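You operate a simulated robot arm through the tools that you are given. There is no shell and no other tool. Be economical: measure what you need, move in short steps, check, and stop when the job is done.

Carry out the task below with a simulated robot arm. There is one attempt and no reset: what you move stays moved.

TASK
Take the pink cloth weight and put it on top of the blue lint screen.

It is judged by the outcome, as a careful person would: the job done as asked, and still so three seconds after it is handed in. It fails if anything else is knocked over, pushed out of place, dropped, spilled or broken. Flat cloth is picked up by pressing the open fingertips on it (5 to 10 N) and closing them slowly along it; thin cloth reads only 2 to 8 mm in the jaws.

THE ROBOT
A 7-joint arm with a two-finger parallel gripper, fixed in place. Base frame: the origin is at the foot of the arm, x ahead of it, y to its left, z up; the work surface is at about z = 0. Lengths are in mm, angles in rad, forces in N, time in s.
With the tool pointing down near the work surface it reaches from about 220 to 580 mm from the base axis. Its first joint turns from -1.152 to 1.152 rad. Payload 2.5 kg.
The TCP is the grasp point between the finger pads, 23 mm short of the fingertips. In the tool frame z runs along the fingers and y along their closing line. Largest opening 94 mm; finger width 38, thickness 10; the body of the gripper, 54 by 96 mm, starts 39 mm behind the TCP.
Orientation is told as [roll, pitch, yaw] about the base's x, y, z axes, in that order, counted from this pose: with the fingers straight down and closing along the base's y, the tool's x points along the base's -x, its y along +y and its z along -z.

THE INTERFACE
- The arm moves only by the tool apply_moves. Its argument "series" is a list of rows, each a list of 3 entries, a list of its own where there are three numbers: the finger opening in mm, from 0 to 94, then the shift along the base's x, y, z in units of 500 mm (1.0 is 500 mm), then the turn, a rotation vector about the base's x, y, z in units of 180 degrees (1.0 is 180 degrees). In form: [[grip, [x, y, z], [rx, ry, rz]], ...]. A call has 1 to 20 rows; each row is the pose to reach, as a shift and turn from the pose commanded when the call began. A call with a number of a shift or a turn outside -1 to 1 is refused whole. Each row takes 0.2 s and may step no farther than 50 mm and 0.15 rad from the row before; otherwise, or with a gripper value out of range, the whole call is refused. Where a pose cannot be reached the arm comes as near as it can. A force on the tool above 40 N (or 10 N above the force at the start of the call, whichever is more), or a blocked arm, ends the call early, and 0.2 s more pass. Each finger travels about 108 mm/s and halts on what it meets, pressing with about 21 N; the grip force reading is that of the motor and also rises with nothing between the fingers. The clock runs only during rows and for 0.2 s after the last one: add rows that repeat a pose to give the fingers time. It gives the time, the measured TCP pose, the force on the tool (base axes), the opening and the grip force at its end, in the units of the frame above (readings bear some noise), and new pictures: "pictures" is both (left out), scene, wrist or none.
- Cameras (640 x 400 px; columns grow to the right, rows downward): "scene" is fixed at [122, -421.9, 526.9]; the picture's right is [0.74, -0.67, 0.00], its down [-0.49, -0.55, -0.68] and it looks along [0.45, 0.51, -0.73] (base axes); focal length 365 px, centre (320, 200). "wrist" rides on the gripper at [-39, 0, -44] in the tool frame; the picture's right is [0.00, -1.00, 0.00], its down [0.97, 0.00, -0.24] and it looks along [0.24, 0.00, 0.97] (tool axes); focal length 218 px, centre (320, 200). There is no depth. A picture from a camera that has moved, and an enlarged one, comes with that camera's place and axes in the base frame and with its lens.
- zoom(camera, box): a new picture of the part [left, top, right, bottom] of that camera's present view, enlarged. No time passes.
- job_done(): hands the job in; it is judged then, once.

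Go step by step. Nothing tells you positions but the pictures and the camera data: compare them with the known pose of the tool, close in by small moves and look again before you grip or let go. The budget is 90 turns and 150 pictures, counting those below and the enlarged ones. Unless the task says otherwise, let go and move clear before handing in, and close with one line.

The tools are called after ">>>" as a command line: name --argument value ..., lists and objects as JSON in quotes. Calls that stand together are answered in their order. apply_moves: Moves the arm, as the interface text tells. Its arguments: {"type":"object","properties":{"series":{"type":"array","items":{"type":"array"}},"pictures":{"type":"string","enum":["both","scene","wrist","none"]}},"required":["series"]} The other tools are called the same way: zoom (camera, box) takes an enlarged picture of a part of a camera's view; job_done () hands the job in.

At the start:

```text
t: 0.0
position: [334.6, -232.7, 258.7]
tool_rot: [-0.002, -0.002, -0.003]
force: [-0.3, -1.1, 0.2]
grip_width: 93.7
grasp_force: 0.1
```

scene: 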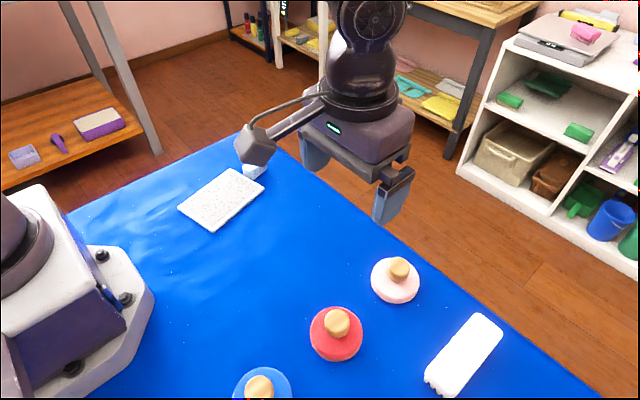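
wrist: 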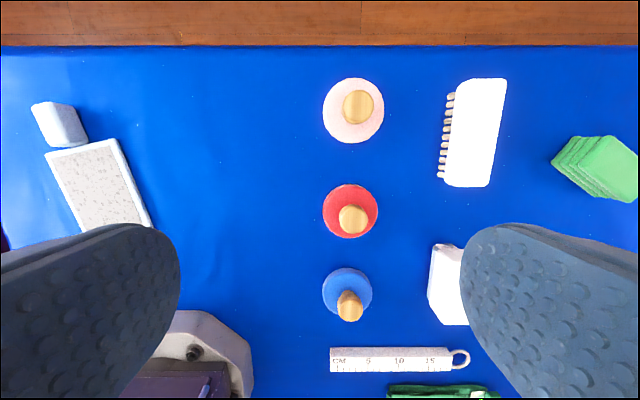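

I see three knobbed weights (pink, red, blue), a grey slab, a brush-like item and others. I'll zoom to identify the pink weight and the blue lint screen.

>>> zoom --camera "wrist" --box '[300, 60, 640, 272]'

>>> zoom --camera "wrist" --box '[0, 60, 340, 272]'

>>> zoom --camera "wrist" --box '[240, 220, 520, 400]'

>>> zoom --camera "scene" --box '[160, 120, 340, 240]'

```text
1.88 times, centred on (470, 166) of wrist
camera zoom: at [374.8, -233.4, 302.5], right [0.0, -1.0, 0.0], down [-0.97, 0.0, 0.24], along [-0.24, 0.0, -0.97], focal length 411 px, centre (38, 264)
```

zoom: 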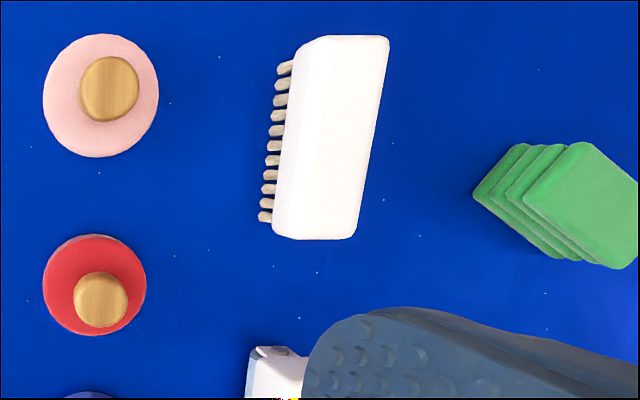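

```text
1.88 times, centred on (170, 166) of wrist
camera zoom: at [374.8, -233.4, 302.5], right [0.0, -1.0, 0.0], down [-0.97, 0.0, 0.24], along [-0.24, 0.0, -0.97], focal length 411 px, centre (602, 264)
```

zoom: 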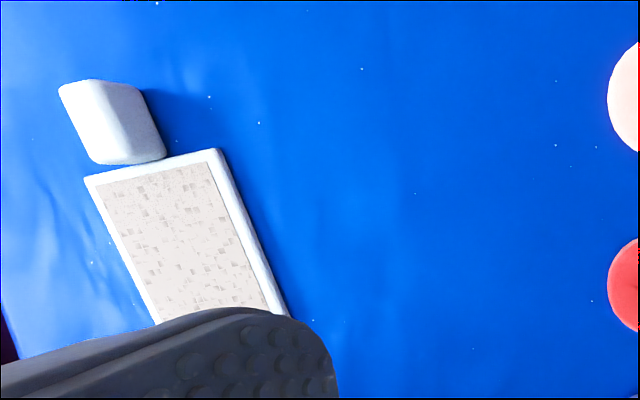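

```text
2.22 times, centred on (380, 310) of wrist
camera zoom: at [374.8, -233.4, 302.5], right [0.0, -1.0, 0.0], down [-0.97, 0.0, 0.24], along [-0.24, 0.0, -0.97], focal length 485 px, centre (187, -44)
```

zoom: 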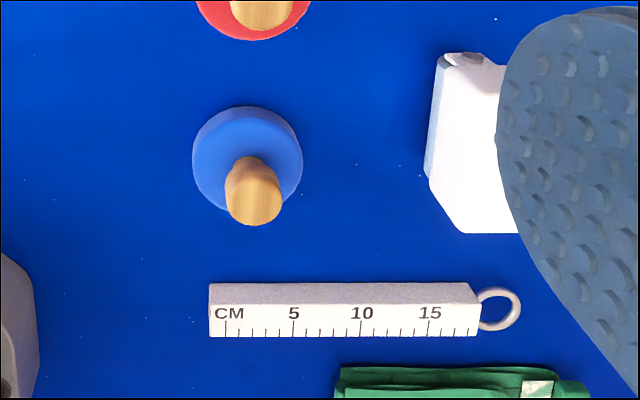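

```text
3.33 times, centred on (250, 180) of scene
camera zoom: at [122.0, -421.9, 526.9], right [0.74, -0.67, 0.0], down [-0.49, -0.55, -0.68], along [0.45, 0.51, -0.73], focal length 1218 px, centre (553, 267)
```

zoom: 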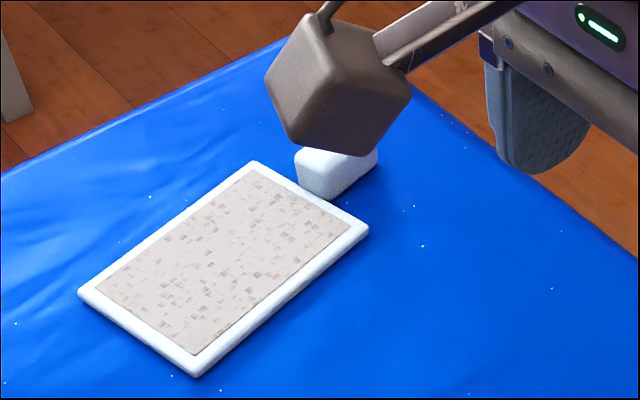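

The framed, speckled plate is likely the lint screen, but I want to check its colour and look for another. I'll go up and towards the middle for a wide view.

>>> apply_moves --series '[[94, [0, 0.05, 0.08], [0, 0, 0]], [94, [0, 0.1, 0.16], [0, 0, 0]], [94, [-0.02, 0.19, 0.2], [0, 0, 0]], [94, [-0.04, 0.28, 0.22], [0, 0, 0]], [94, [-0.06, 0.36, 0.24], [0, 0, 0]]]'

```text
refused: row 3 steps farther than a row can; nothing moved
```

>>> apply_moves --series '[[94, [0, 0.05, 0.08], [0, 0, 0]], [94, [0, 0.1, 0.16], [0, 0, 0]], [94, [-0.02, 0.18, 0.2], [0, 0, 0]], [94, [-0.04, 0.26, 0.22], [0, 0, 0]], [94, [-0.06, 0.34, 0.24], [0, 0, 0]], [94, [-0.06, 0.34, 0.24], [0, 0, 0]]]'

```text
t: 1.4
position: [304.7, -63.2, 378.2]
tool_rot: [-0.002, -0.002, -0.002]
force: [1.2, 0.2, 0.1]
grip_width: 94.0
grasp_force: 0.3
camera wrist: at [345.5, -62.7, 421.7], right [0.0, -1.0, 0.0], down [-0.97, 0.0, 0.24], along [-0.24, 0.0, -0.97], focal length 218 px, centre (320, 200)
```

scene: 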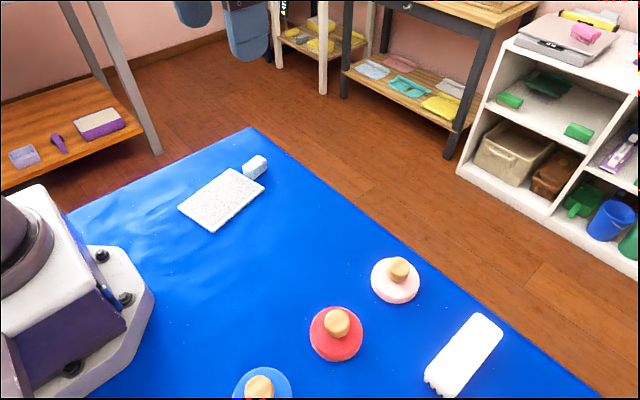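
wrist: 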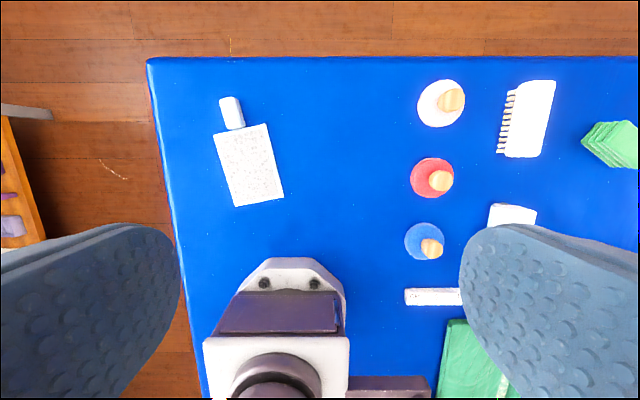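

The plate with its handle looks like a lint screen; checking its tint closely.

>>> zoom --camera "wrist" --box '[180, 80, 320, 220]'

>>> zoom --camera "scene" --box '[170, 145, 280, 240]'

>>> zoom --camera "scene" --box '[220, 230, 520, 400]'

```text
2.86 times, centred on (250, 150) of wrist
camera zoom: at [345.5, -62.7, 421.7], right [0.0, -1.0, 0.0], down [-0.97, 0.0, 0.24], along [-0.24, 0.0, -0.97], focal length 624 px, centre (520, 343)
```

zoom: 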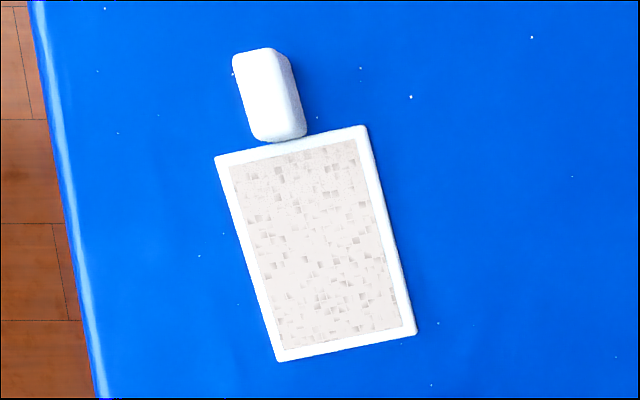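

```text
4.21 times, centred on (225, 192) of scene
camera zoom: at [122.0, -421.8, 526.9], right [0.74, -0.67, 0.0], down [-0.49, -0.55, -0.68], along [0.45, 0.51, -0.73], focal length 1538 px, centre (720, 232)
```

zoom: 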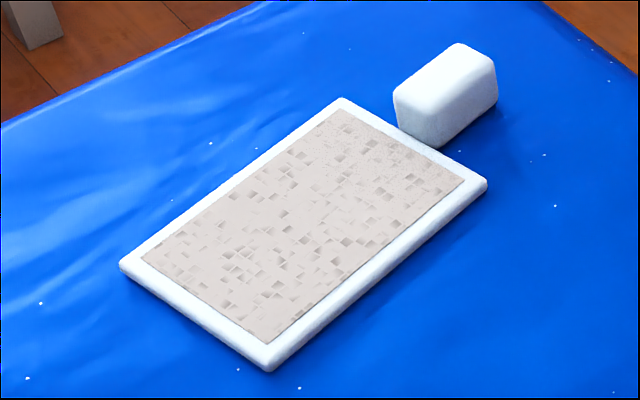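

```text
2.13 times, centred on (370, 315) of scene
camera zoom: at [122.0, -421.8, 526.9], right [0.74, -0.67, 0.0], down [-0.49, -0.55, -0.68], along [0.45, 0.51, -0.73], focal length 779 px, centre (213, -45)
```

zoom: 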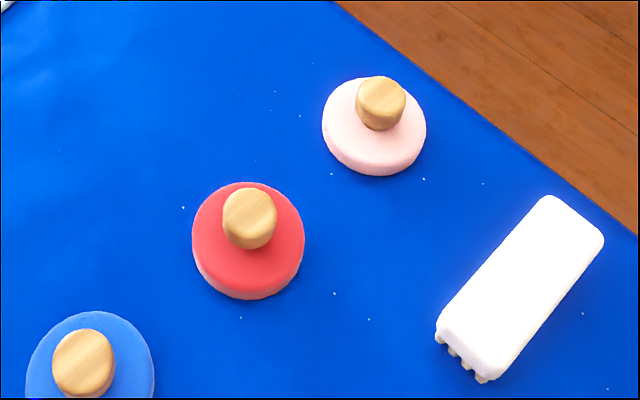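

The handled, pale-blue-framed plate is at about (311, 71) and the pink weight is at about (418, -275). I'll go above the weight and check the right side of the table as well.

>>> apply_moves --series '[[94, [0.038, -0.071, -0.04], [0, 0, 0]], [94, [0.076, -0.141, -0.08], [0, 0, 0]], [94, [0.113, -0.212, -0.12], [0, 0, 0]], [90, [0.151, -0.283, -0.16], [0, 0, 0]], [80, [0.189, -0.353, -0.2], [0, 0, 0]], [70, [0.227, -0.424, -0.24], [0, 0, 0]], [70, [0.227, -0.424, -0.32], [0, 0, 0]], [70, [0.227, -0.424, -0.4], [0, 0, 0]], [70, [0.227, -0.424, -0.4], [0, 0, 0]]]'

```text
t: 3.4
position: [418.8, -276.1, 178.6]
tool_rot: [-0.002, 0.0, -0.002]
force: [0.4, -0.4, -0.1]
grip_width: 70.2
grasp_force: 0.1
camera wrist: at [458.3, -275.8, 222.2], right [0.0, -1.0, 0.0], down [-0.97, 0.0, 0.24], along [-0.24, 0.0, -0.97], focal length 218 px, centre (320, 200)
```

scene: 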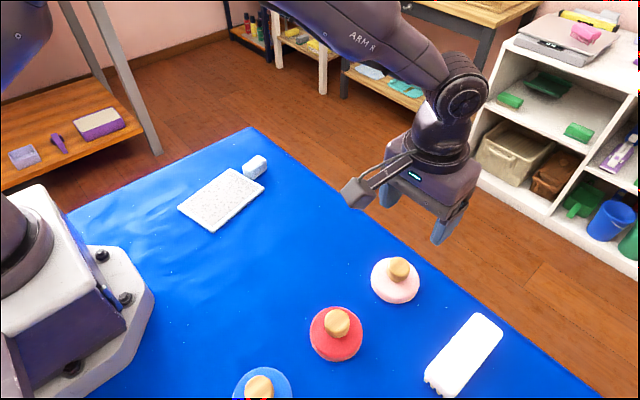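
wrist: 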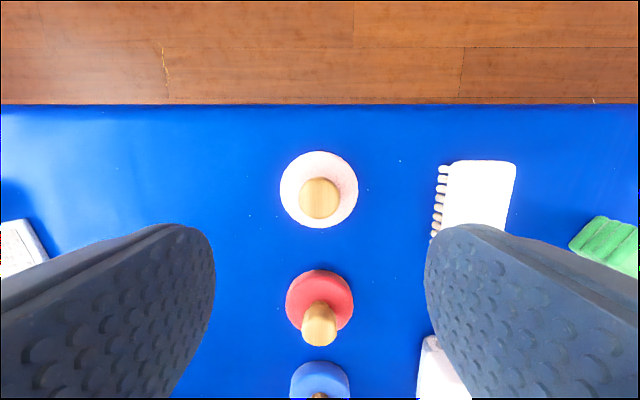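

The weight sits right under the tool, with its knob top at roughly z = 48. I'll descend part of the way and check clearance.

>>> apply_moves --series '[[70, [-0.005, 0, -0.08], [0, 0, 0]], [70, [-0.005, 0, -0.16], [0, 0, 0]], [70, [-0.005, 0, -0.22], [0, 0, 0]], [70, [-0.005, 0, -0.22], [0, 0, 0]]]'

>>> zoom --camera "scene" --box '[330, 210, 470, 310]'

```text
t: 4.4
position: [415.8, -275.4, 68.4]
tool_rot: [-0.001, 0.001, -0.001]
force: [0.1, 0.4, 0.4]
grip_width: 69.9
grasp_force: 0.2
camera wrist: at [455.7, -275.9, 112.6], right [0.0, -1.0, 0.0], down [-0.97, 0.0, 0.24], along [-0.24, 0.0, -0.97], focal length 218 px, centre (320, 200)
```

scene: 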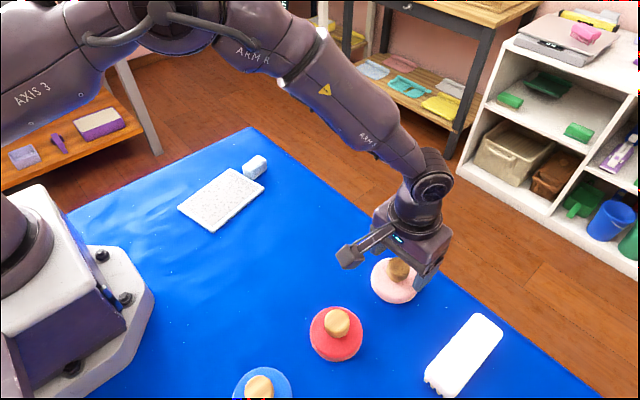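
wrist: 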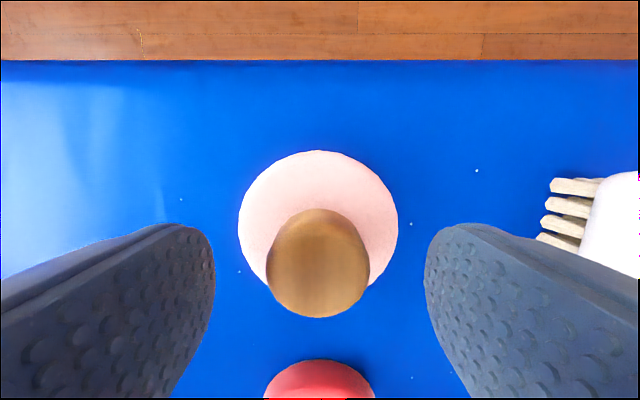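

```text
4.00 times, centred on (400, 260) of scene
camera zoom: at [122.0, -421.9, 526.9], right [0.74, -0.67, 0.0], down [-0.49, -0.55, -0.68], along [0.45, 0.51, -0.73], focal length 1461 px, centre (0, -40)
```

zoom: 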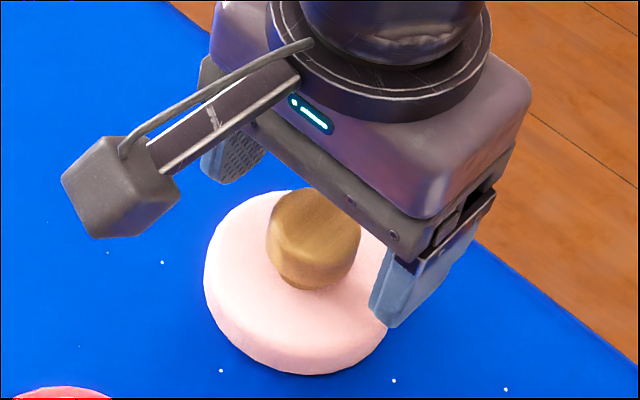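

The fingers straddle the knob (about 36 mm wide, top near z = 47, disc top near 15). I'll lower to TCP z ≈ 42 and look.

>>> apply_moves --series '[[70, [0, 0, -0.03], [0, 0, 0]], [70, [0, 0, -0.052], [0, 0, 0]], [70, [0, 0, -0.052], [0, 0, 0]]]' --pictures "wrist"

>>> zoom --camera "scene" --box '[330, 220, 470, 320]'

```text
t: 5.2
position: [416.1, -275.7, 42.7]
tool_rot: [-0.002, -0.001, -0.002]
force: [-3.8, 1.4, 6.5]
grip_width: 70.6
grasp_force: 0.1
camera wrist: at [455.1, -276.4, 86.9], right [0.0, -1.0, 0.0], down [-0.97, 0.0, 0.24], along [-0.24, 0.0, -0.97], focal length 218 px, centre (320, 200)
```

wrist: 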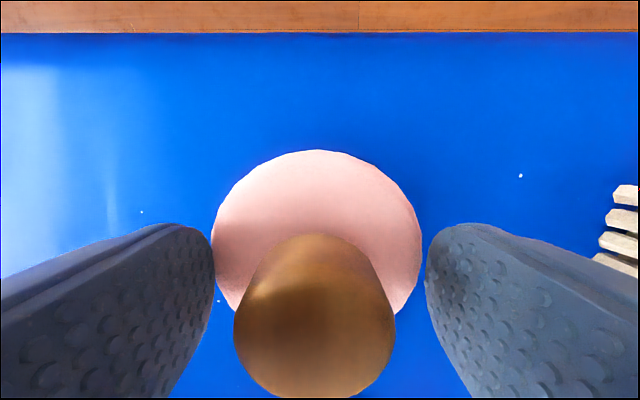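

```text
4.00 times, centred on (400, 270) of scene
camera zoom: at [121.9, -421.8, 526.9], right [0.74, -0.67, 0.0], down [-0.49, -0.55, -0.68], along [0.45, 0.51, -0.73], focal length 1461 px, centre (0, -80)
```

zoom: 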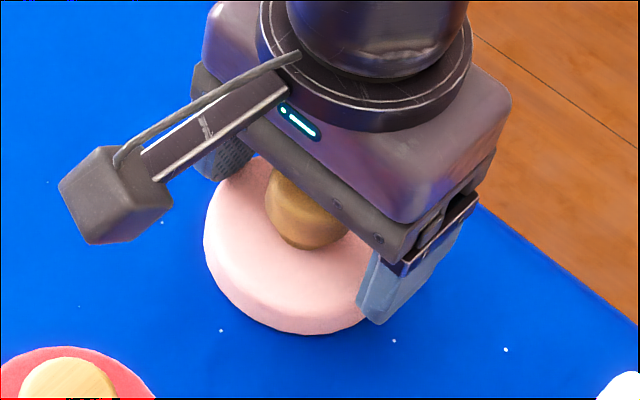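

There is a 6.5 N contact, so the tips touch the disc top (about z = 20). I'll raise 4 mm and close on the knob.

>>> apply_moves --series '[[70, [0, 0, 0.008], [0, 0, 0]], [60, [0, 0, 0.008], [0, 0, 0]], [45, [0, 0, 0.008], [0, 0, 0]], [34, [0, 0, 0.008], [0, 0, 0]], [25, [0, 0, 0.008], [0, 0, 0]], [15, [0, 0, 0.008], [0, 0, 0]], [15, [0, 0, 0.008], [0, 0, 0]]]'

```text
t: 6.8
position: [416.0, -276.9, 47.0]
tool_rot: [0.0, 0.001, -0.002]
force: [-0.2, 3.4, 1.3]
grip_width: 34.1
grasp_force: 21.0
camera wrist: at [455.6, -275.6, 90.6], right [0.0, -1.0, 0.0], down [-0.97, 0.0, 0.24], along [-0.24, 0.0, -0.97], focal length 218 px, centre (320, 200)
```

scene: 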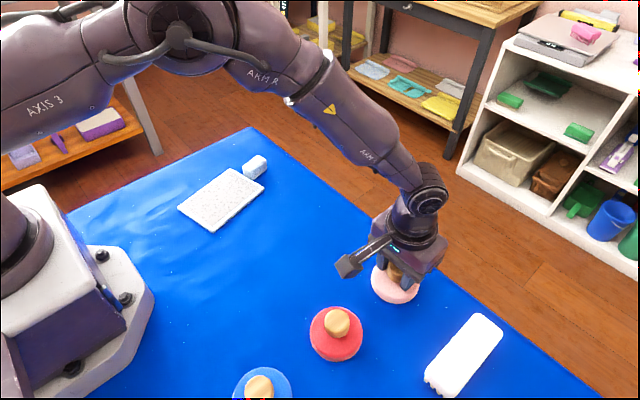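
wrist: 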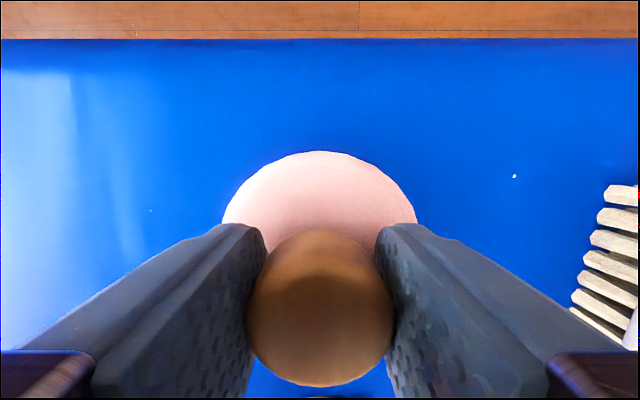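

The knob is held at 34 mm. Lifting slowly.

>>> apply_moves --series '[[10, [0, 0, 0.02], [0, 0, 0]], [10, [0, 0, 0.05], [0, 0, 0]], [10, [0, 0, 0.1], [0, 0, 0]], [10, [0, 0, 0.16], [0, 0, 0]], [10, [0, 0, 0.2], [0, 0, 0]], [10, [0, 0, 0.2], [0, 0, 0]]]'

```text
t: 8.2
position: [416.5, -274.6, 147.0]
tool_rot: [0.0, 0.001, -0.002]
force: [0.9, -0.4, -5.1]
grip_width: 34.5
grasp_force: 21.2
camera wrist: at [456.0, -275.4, 190.2], right [0.0, -1.0, 0.0], down [-0.97, 0.0, 0.24], along [-0.24, 0.0, -0.97], focal length 218 px, centre (320, 200)
```

scene: 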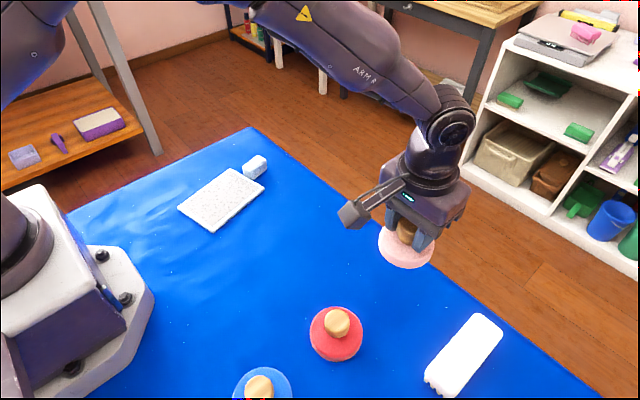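
wrist: 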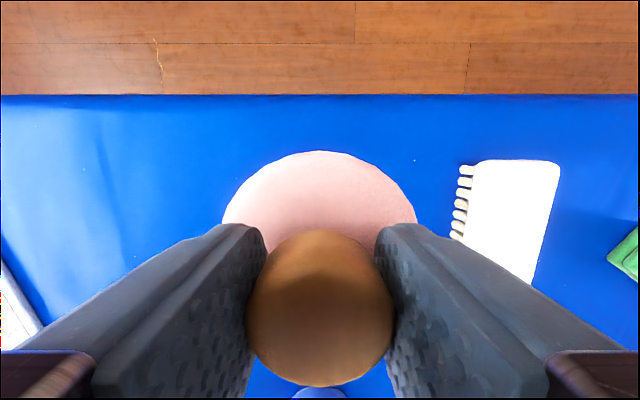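

Lifted cleanly (~0.5 kg). Carrying it to above the screen centre at about (308, 71).

>>> apply_moves --series '[[10, [-0.021, 0.069, 0], [0, 0, 0]], [10, [-0.043, 0.138, 0], [0, 0, 0]], [10, [-0.065, 0.207, 0], [0, 0, 0]], [10, [-0.086, 0.276, 0], [0, 0, 0]], [10, [-0.108, 0.345, 0], [0, 0, 0]], [10, [-0.129, 0.415, 0], [0, 0, 0]], [10, [-0.151, 0.484, 0], [0, 0, 0]], [10, [-0.173, 0.553, 0], [0, 0, 0]], [10, [-0.195, 0.622, 0], [0, 0, 0]], [10, [-0.216, 0.691, 0], [0, 0, 0]], [10, [-0.216, 0.691, 0], [0, 0, 0]]]'

>>> zoom --camera "scene" --box '[150, 80, 310, 240]'

```text
t: 10.6
position: [309.5, 71.0, 146.4]
tool_rot: [-0.002, 0.0, -0.003]
force: [0.1, 1.0, -4.0]
grip_width: 34.3
grasp_force: 21.4
camera wrist: at [348.0, 70.2, 190.2], right [0.0, -1.0, 0.0], down [-0.97, 0.0, 0.24], along [-0.24, 0.0, -0.97], focal length 218 px, centre (320, 200)
```

scene: 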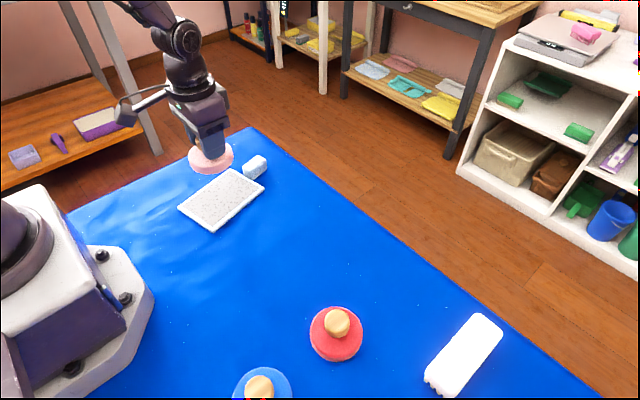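
wrist: 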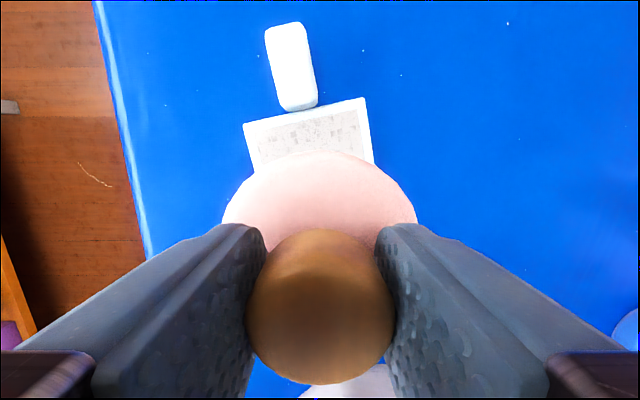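

```text
2.50 times, centred on (230, 160) of scene
camera zoom: at [122.0, -421.8, 526.9], right [0.74, -0.67, 0.0], down [-0.49, -0.55, -0.68], along [0.45, 0.51, -0.73], focal length 913 px, centre (545, 300)
```

zoom: 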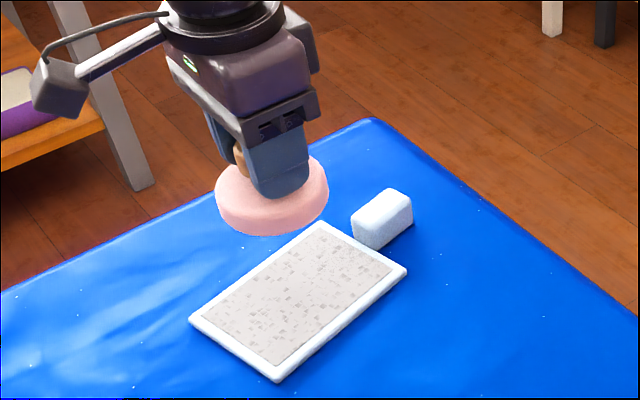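

The screen centre computes to about (309, 70), which matches the tool. Lowering until just above it.

>>> apply_moves --series '[[10, [0, 0, -0.06], [0, 0, 0]], [10, [0, 0, -0.11], [0, 0, 0]], [10, [0, 0, -0.15], [0, 0, 0]], [10, [0, 0, -0.162], [0, 0, 0]], [10, [0, 0, -0.162], [0, 0, 0]]]'

>>> zoom --camera "scene" --box '[150, 110, 310, 240]'

```text
t: 11.8
position: [308.8, 70.6, 65.8]
tool_rot: [-0.001, -0.002, -0.001]
force: [-0.6, 0.6, -5.2]
grip_width: 34.1
grasp_force: 20.9
camera wrist: at [348.3, 70.3, 109.6], right [0.0, -1.0, 0.0], down [-0.97, 0.0, 0.24], along [-0.24, 0.0, -0.97], focal length 218 px, centre (320, 200)
```

scene: 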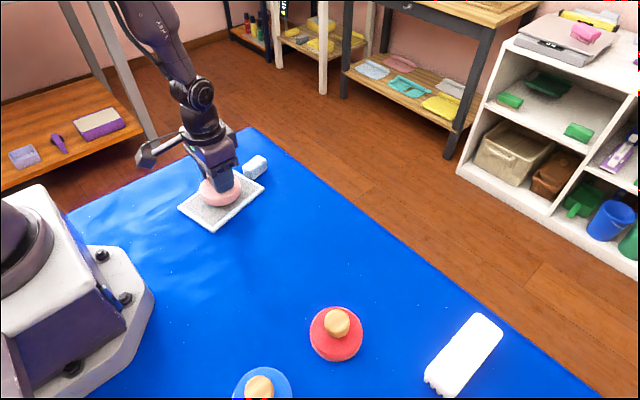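
wrist: 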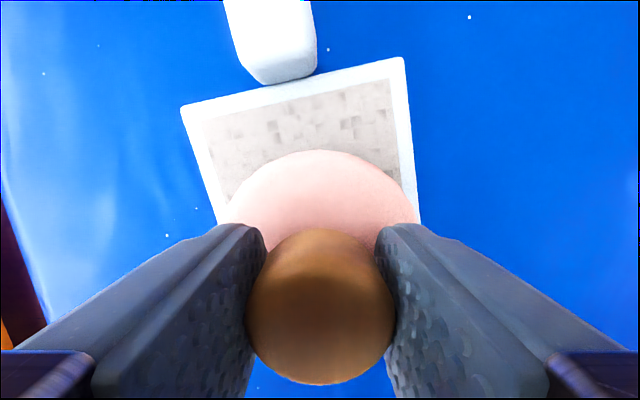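

```text
3.08 times, centred on (230, 175) of scene
camera zoom: at [122.0, -421.9, 526.9], right [0.74, -0.67, 0.0], down [-0.49, -0.55, -0.68], along [0.45, 0.51, -0.73], focal length 1124 px, centre (597, 277)
```

zoom: 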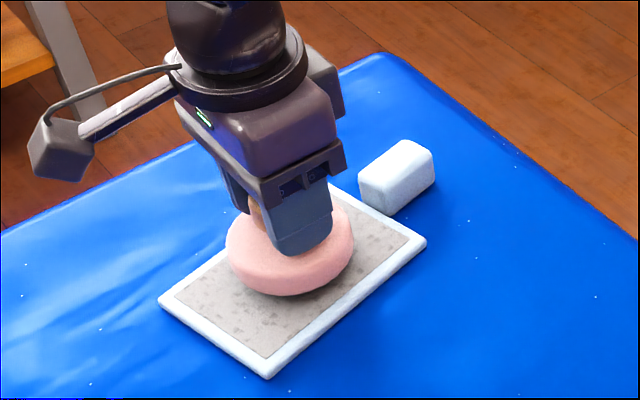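

Well centred, and the frame does show pale blue. Lowering in small steps until it touches.

>>> apply_moves --series '[[10, [0, 0, -0.006], [0, 0, 0]], [10, [0, 0, -0.012], [0, 0, 0]], [10, [0, 0, -0.012], [0, 0, 0]]]' --pictures "none"

```text
t: 12.6
position: [309.1, 70.7, 59.8]
tool_rot: [-0.001, 0.0, -0.002]
force: [-0.1, 0.1, -4.8]
grip_width: 34.3
grasp_force: 20.8
```

No contact yet at 59.8; continuing.

>>> apply_moves --series '[[10, [0, 0, -0.003], [0, 0, 0]], [10, [0, 0, -0.006], [0, 0, 0]], [10, [0, 0, -0.006], [0, 0, 0]]]' --pictures "none"

```text
t: 13.4
position: [308.3, 70.8, 55.9]
tool_rot: [-0.002, 0.001, 0.0]
force: [0.0, 0.2, -5.4]
grip_width: 34.3
grasp_force: 21.3
```

>>> apply_moves --series '[[10, [0, 0, -0.003], [0, 0, 0]], [10, [0, 0, -0.003], [0, 0, 0]]]' --pictures "scene"

>>> zoom --camera "scene" --box '[170, 140, 280, 240]'

```text
t: 14.0
position: [307.0, 70.5, 54.7]
tool_rot: [-0.003, 0.0, -0.002]
force: [-0.8, -0.1, -6.1]
grip_width: 34.1
grasp_force: 21.1
```

scene: 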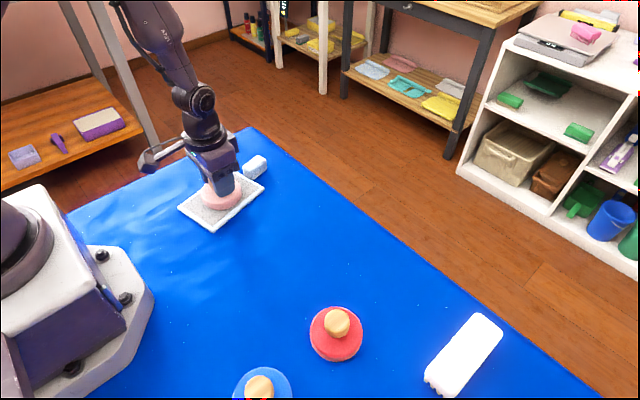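

```text
4.00 times, centred on (225, 190) of scene
camera zoom: at [122.0, -421.9, 526.9], right [0.74, -0.67, 0.0], down [-0.49, -0.55, -0.68], along [0.45, 0.51, -0.73], focal length 1461 px, centre (700, 240)
```

zoom: 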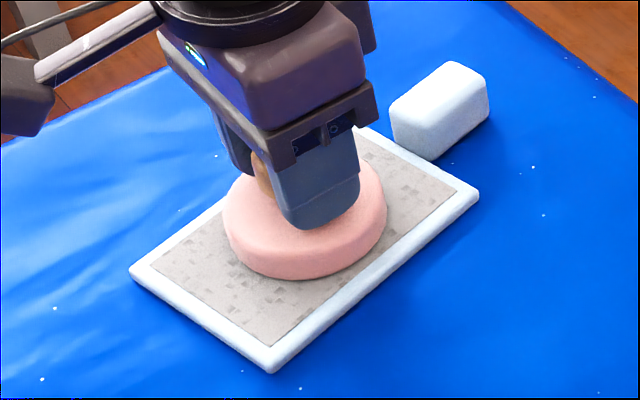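

Still carrying the full weight, only a few mm above the screen. Continuing down gently.

>>> apply_moves --series '[[10, [0, 0, -0.003], [0, 0, 0]], [10, [0, 0, -0.003], [0, 0, 0]]]' --pictures "none"

```text
t: 14.6
position: [308.2, 70.1, 54.1]
tool_rot: [-0.001, -0.002, -0.001]
force: [-6.6, -0.2, 29.3]
grip_width: 34.7
grasp_force: 21.0
```

Firm contact. I'll ease back slightly, then open slowly.

>>> apply_moves --series '[[10, [0, 0, 0.0018], [0, 0, 0]], [30, [0, 0, 0.0018], [0, 0, 0]], [38, [0, 0, 0.0018], [0, 0, 0]], [48, [0, 0, 0.0018], [0, 0, 0]], [60, [0, 0, 0.0018], [0, 0, 0]], [60, [0, 0, 0.0018], [0, 0, 0]]]'

```text
t: 16.0
position: [308.1, 69.9, 53.4]
tool_rot: [-0.001, 0.001, -0.003]
force: [-0.5, 0.0, 0.2]
grip_width: 60.2
grasp_force: 0.0
camera wrist: at [348.0, 70.1, 98.5], right [0.0, -1.0, 0.0], down [-0.97, 0.0, 0.24], along [-0.24, 0.0, -0.97], focal length 218 px, centre (320, 200)
```

scene: 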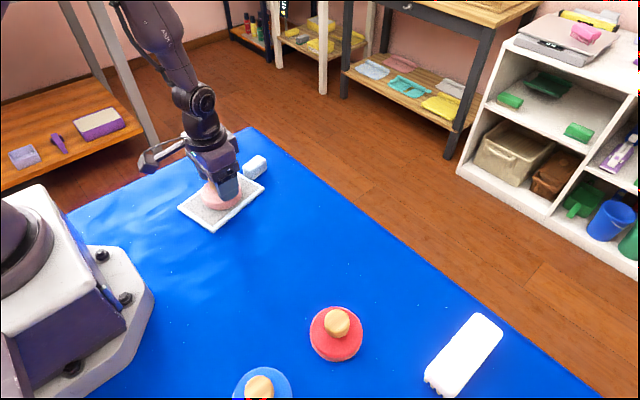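
wrist: 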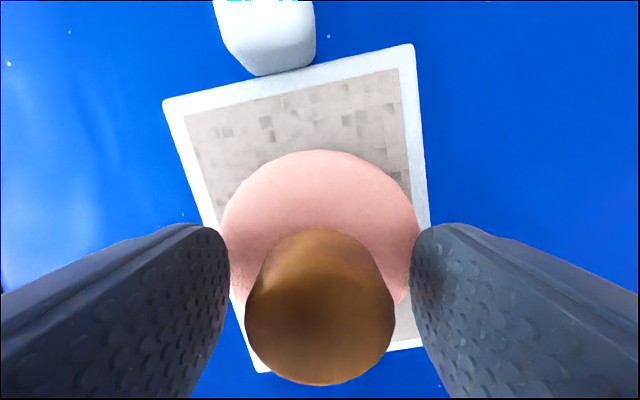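

Released, and the weight rests on the screen. Going straight up and clear.

>>> apply_moves --series '[[60, [0, 0, 0.03], [0, 0, 0]], [60, [0, 0, 0.09], [0, 0, 0]], [60, [0, 0, 0.17], [0, 0, 0]], [60, [0, 0, 0.25], [0, 0, 0]], [60, [0, -0.08, 0.28], [0, 0, 0]], [60, [0, -0.16, 0.3], [0, 0, 0]], [60, [0, -0.16, 0.3], [0, 0, 0]]]'

>>> zoom --camera "scene" --box '[170, 140, 280, 240]'

```text
t: 17.6
position: [308.2, -10.9, 205.6]
tool_rot: [-0.003, 0.0, -0.003]
force: [-0.3, -0.6, -0.5]
grip_width: 60.1
grasp_force: 0.1
camera wrist: at [347.7, -10.2, 248.3], right [0.0, -1.0, 0.0], down [-0.97, 0.0, 0.24], along [-0.24, 0.0, -0.97], focal length 218 px, centre (320, 200)
```

scene: 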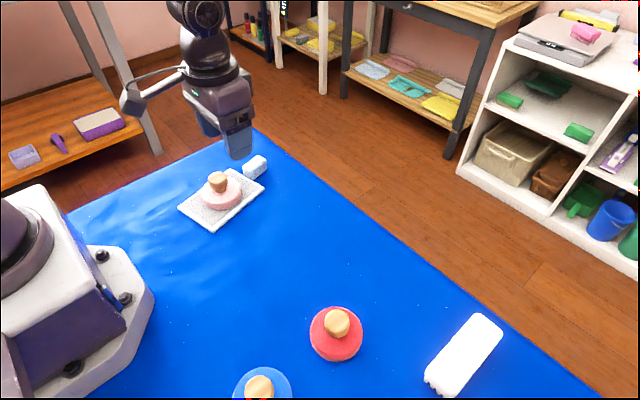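
wrist: 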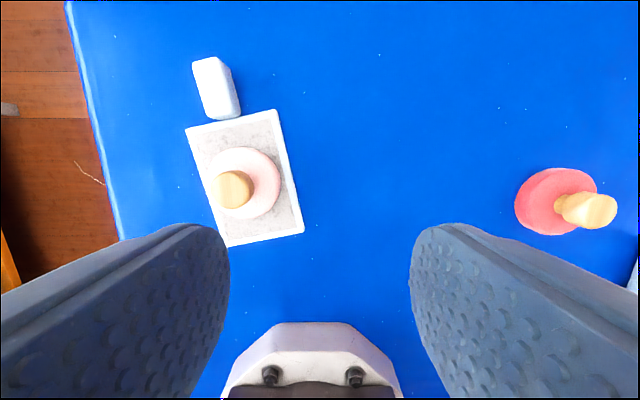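

```text
4.00 times, centred on (225, 190) of scene
camera zoom: at [122.0, -421.9, 526.9], right [0.74, -0.67, 0.0], down [-0.49, -0.55, -0.68], along [0.45, 0.51, -0.73], focal length 1461 px, centre (700, 240)
```

zoom: 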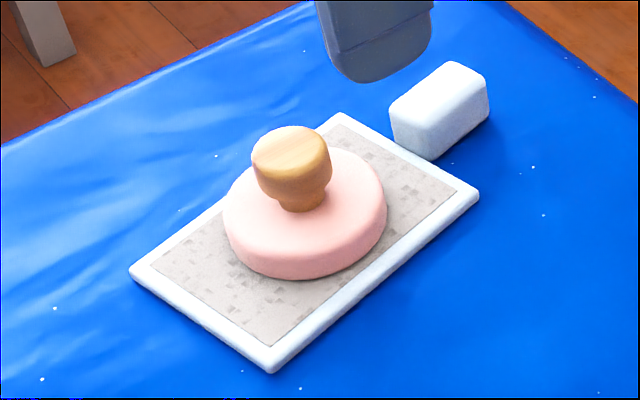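

The weight sits flat in the middle of the screen and nothing else moved. One quick look at the unseen right side of the table, to rule out a second, bluer screen.

>>> apply_moves --series '[[94, [0, -0.07, 0.06], [0, 0, 0]], [94, [-0.02, -0.14, 0.12], [0, 0, 0]], [94, [-0.04, -0.21, 0.18], [0, 0, 0]], [94, [-0.06, -0.28, 0.24], [0, 0, 0]], [94, [-0.08, -0.35, 0.28], [0, 0, 0]], [94, [-0.1, -0.43, 0.3], [0, 0, 0]], [94, [-0.12, -0.51, 0.3], [0, 0, 0]], [94, [-0.12, -0.59, 0.3], [0, 0, 0]], [94, [-0.12, -0.59, 0.3], [0, 0, 0]]]'

```text
t: 19.6
position: [246.8, -305.5, 352.4]
tool_rot: [-0.001, 0.0, -0.001]
force: [-0.4, 0.0, 0.3]
grip_width: 94.3
grasp_force: 0.1
camera wrist: at [287.0, -305.4, 397.3], right [0.0, -1.0, 0.0], down [-0.97, 0.0, 0.24], along [-0.24, 0.0, -0.97], focal length 218 px, centre (320, 200)
```

scene: 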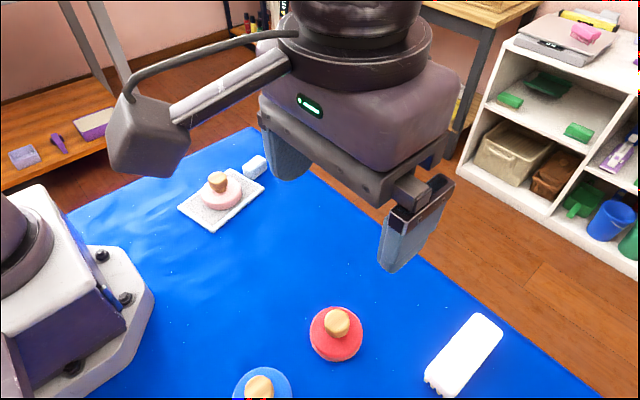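
wrist: 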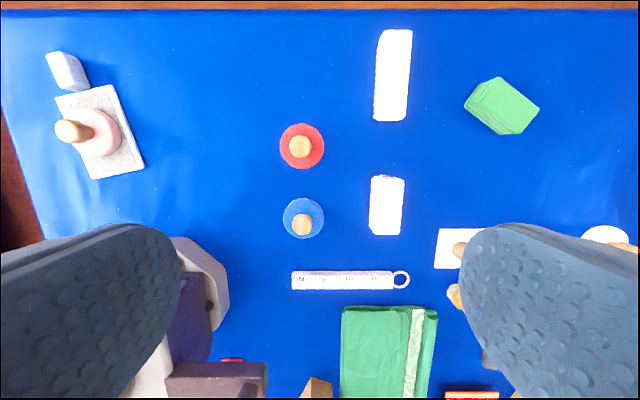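

There are more items on the far right, partly hidden by the finger. I'll shift to see them.

>>> apply_moves --series '[[94, [-0.01, -0.08, 0], [0, 0, 0]], [94, [-0.02, -0.16, 0], [0, 0, 0]], [94, [-0.05, -0.24, 0], [0, 0, 0]], [94, [-0.05, -0.24, 0], [0, 0, 0]]]' --pictures "wrist"

>>> zoom --camera "wrist" --box '[240, 180, 640, 400]'

```text
t: 20.6
position: [222.6, -422.9, 353.8]
tool_rot: [-0.002, 0.0, -0.002]
force: [0.2, 0.7, -0.3]
grip_width: 93.9
grasp_force: 0.1
camera wrist: at [262.5, -424.4, 397.1], right [0.0, -1.0, 0.0], down [-0.97, 0.0, 0.24], along [-0.24, 0.0, -0.97], focal length 218 px, centre (320, 200)
```

wrist: 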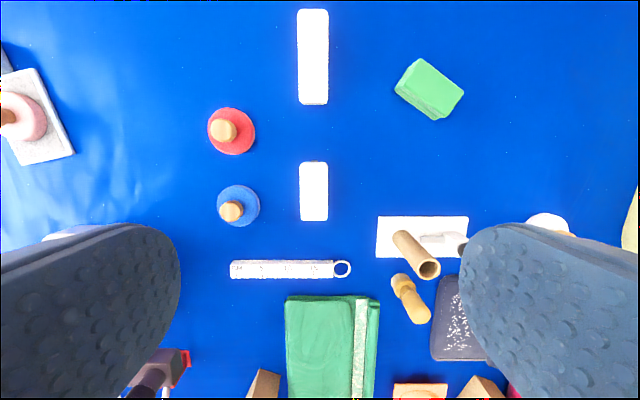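

```text
1.60 times, centred on (440, 290) of wrist
camera zoom: at [262.5, -424.4, 397.1], right [0.0, -1.0, 0.0], down [-0.97, 0.0, 0.24], along [-0.24, 0.0, -0.97], focal length 349 px, centre (128, 56)
```

zoom: 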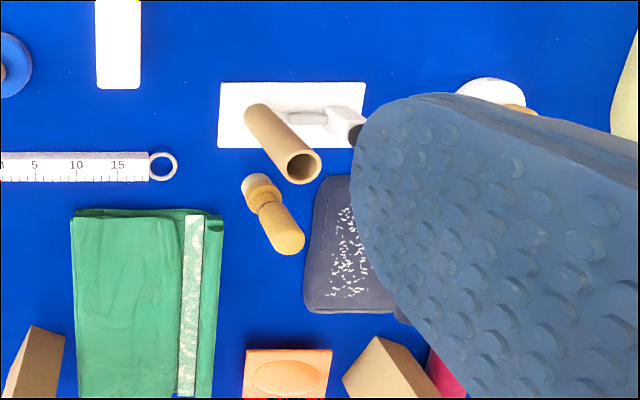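

A dark plate with speckles is partly hidden by the finger; it may be another screen. Closing the empty fingers to clear the view.

>>> apply_moves --series '[[60, [0, 0, 0], [0, 0, 0]], [30, [0, -0.02, 0], [0, 0, 0]], [0, [0, -0.04, 0], [0, 0, 0]], [0, [0, -0.04, 0], [0, 0, 0]], [0, [0, -0.04, 0], [0, 0, 0]]]' --pictures "wrist"

>>> zoom --camera "wrist" --box '[340, 180, 640, 400]'

```text
t: 21.8
position: [223.0, -444.0, 353.7]
tool_rot: [-0.001, 0.001, -0.002]
force: [0.3, 0.3, -0.4]
grip_width: 0.0
grasp_force: 20.8
camera wrist: at [263.1, -444.5, 397.8], right [0.0, -1.0, 0.0], down [-0.97, 0.0, 0.24], along [-0.24, 0.0, -0.97], focal length 218 px, centre (320, 200)
```

wrist: 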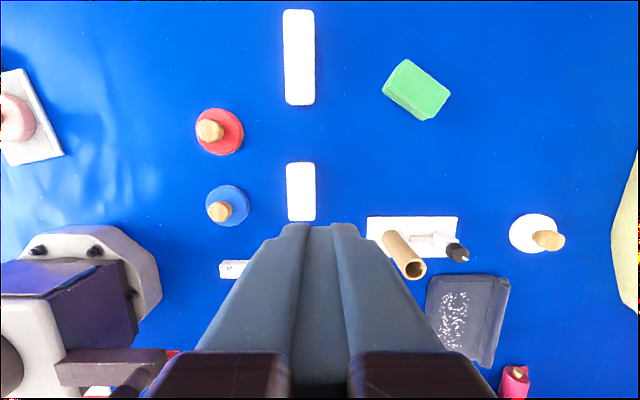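

```text
1.82 times, centred on (490, 290) of wrist
camera zoom: at [263.1, -444.5, 397.8], right [0.0, -1.0, 0.0], down [-0.97, 0.0, 0.24], along [-0.24, 0.0, -0.97], focal length 397 px, centre (11, 36)
```

zoom: 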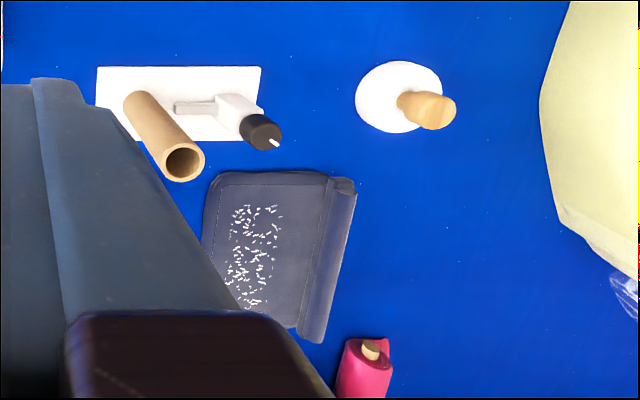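

The far-right items are a dark booklet-like object with a spine, a white weight, a tube and thread. None of them is a screen, so the meshed, pale-blue-framed, handled plate is the lint screen. The job stands done.

>>> job_done

```text
The job is handed in.
```

I put the pink cloth weight on the lint screen; it rests flat near the middle, the gripper has let go and moved clear, and nothing else I could see was moved. I took the pale-blue-framed mesh plate to be the blue lint screen, since no other screen showed on the parts of the table I could see.
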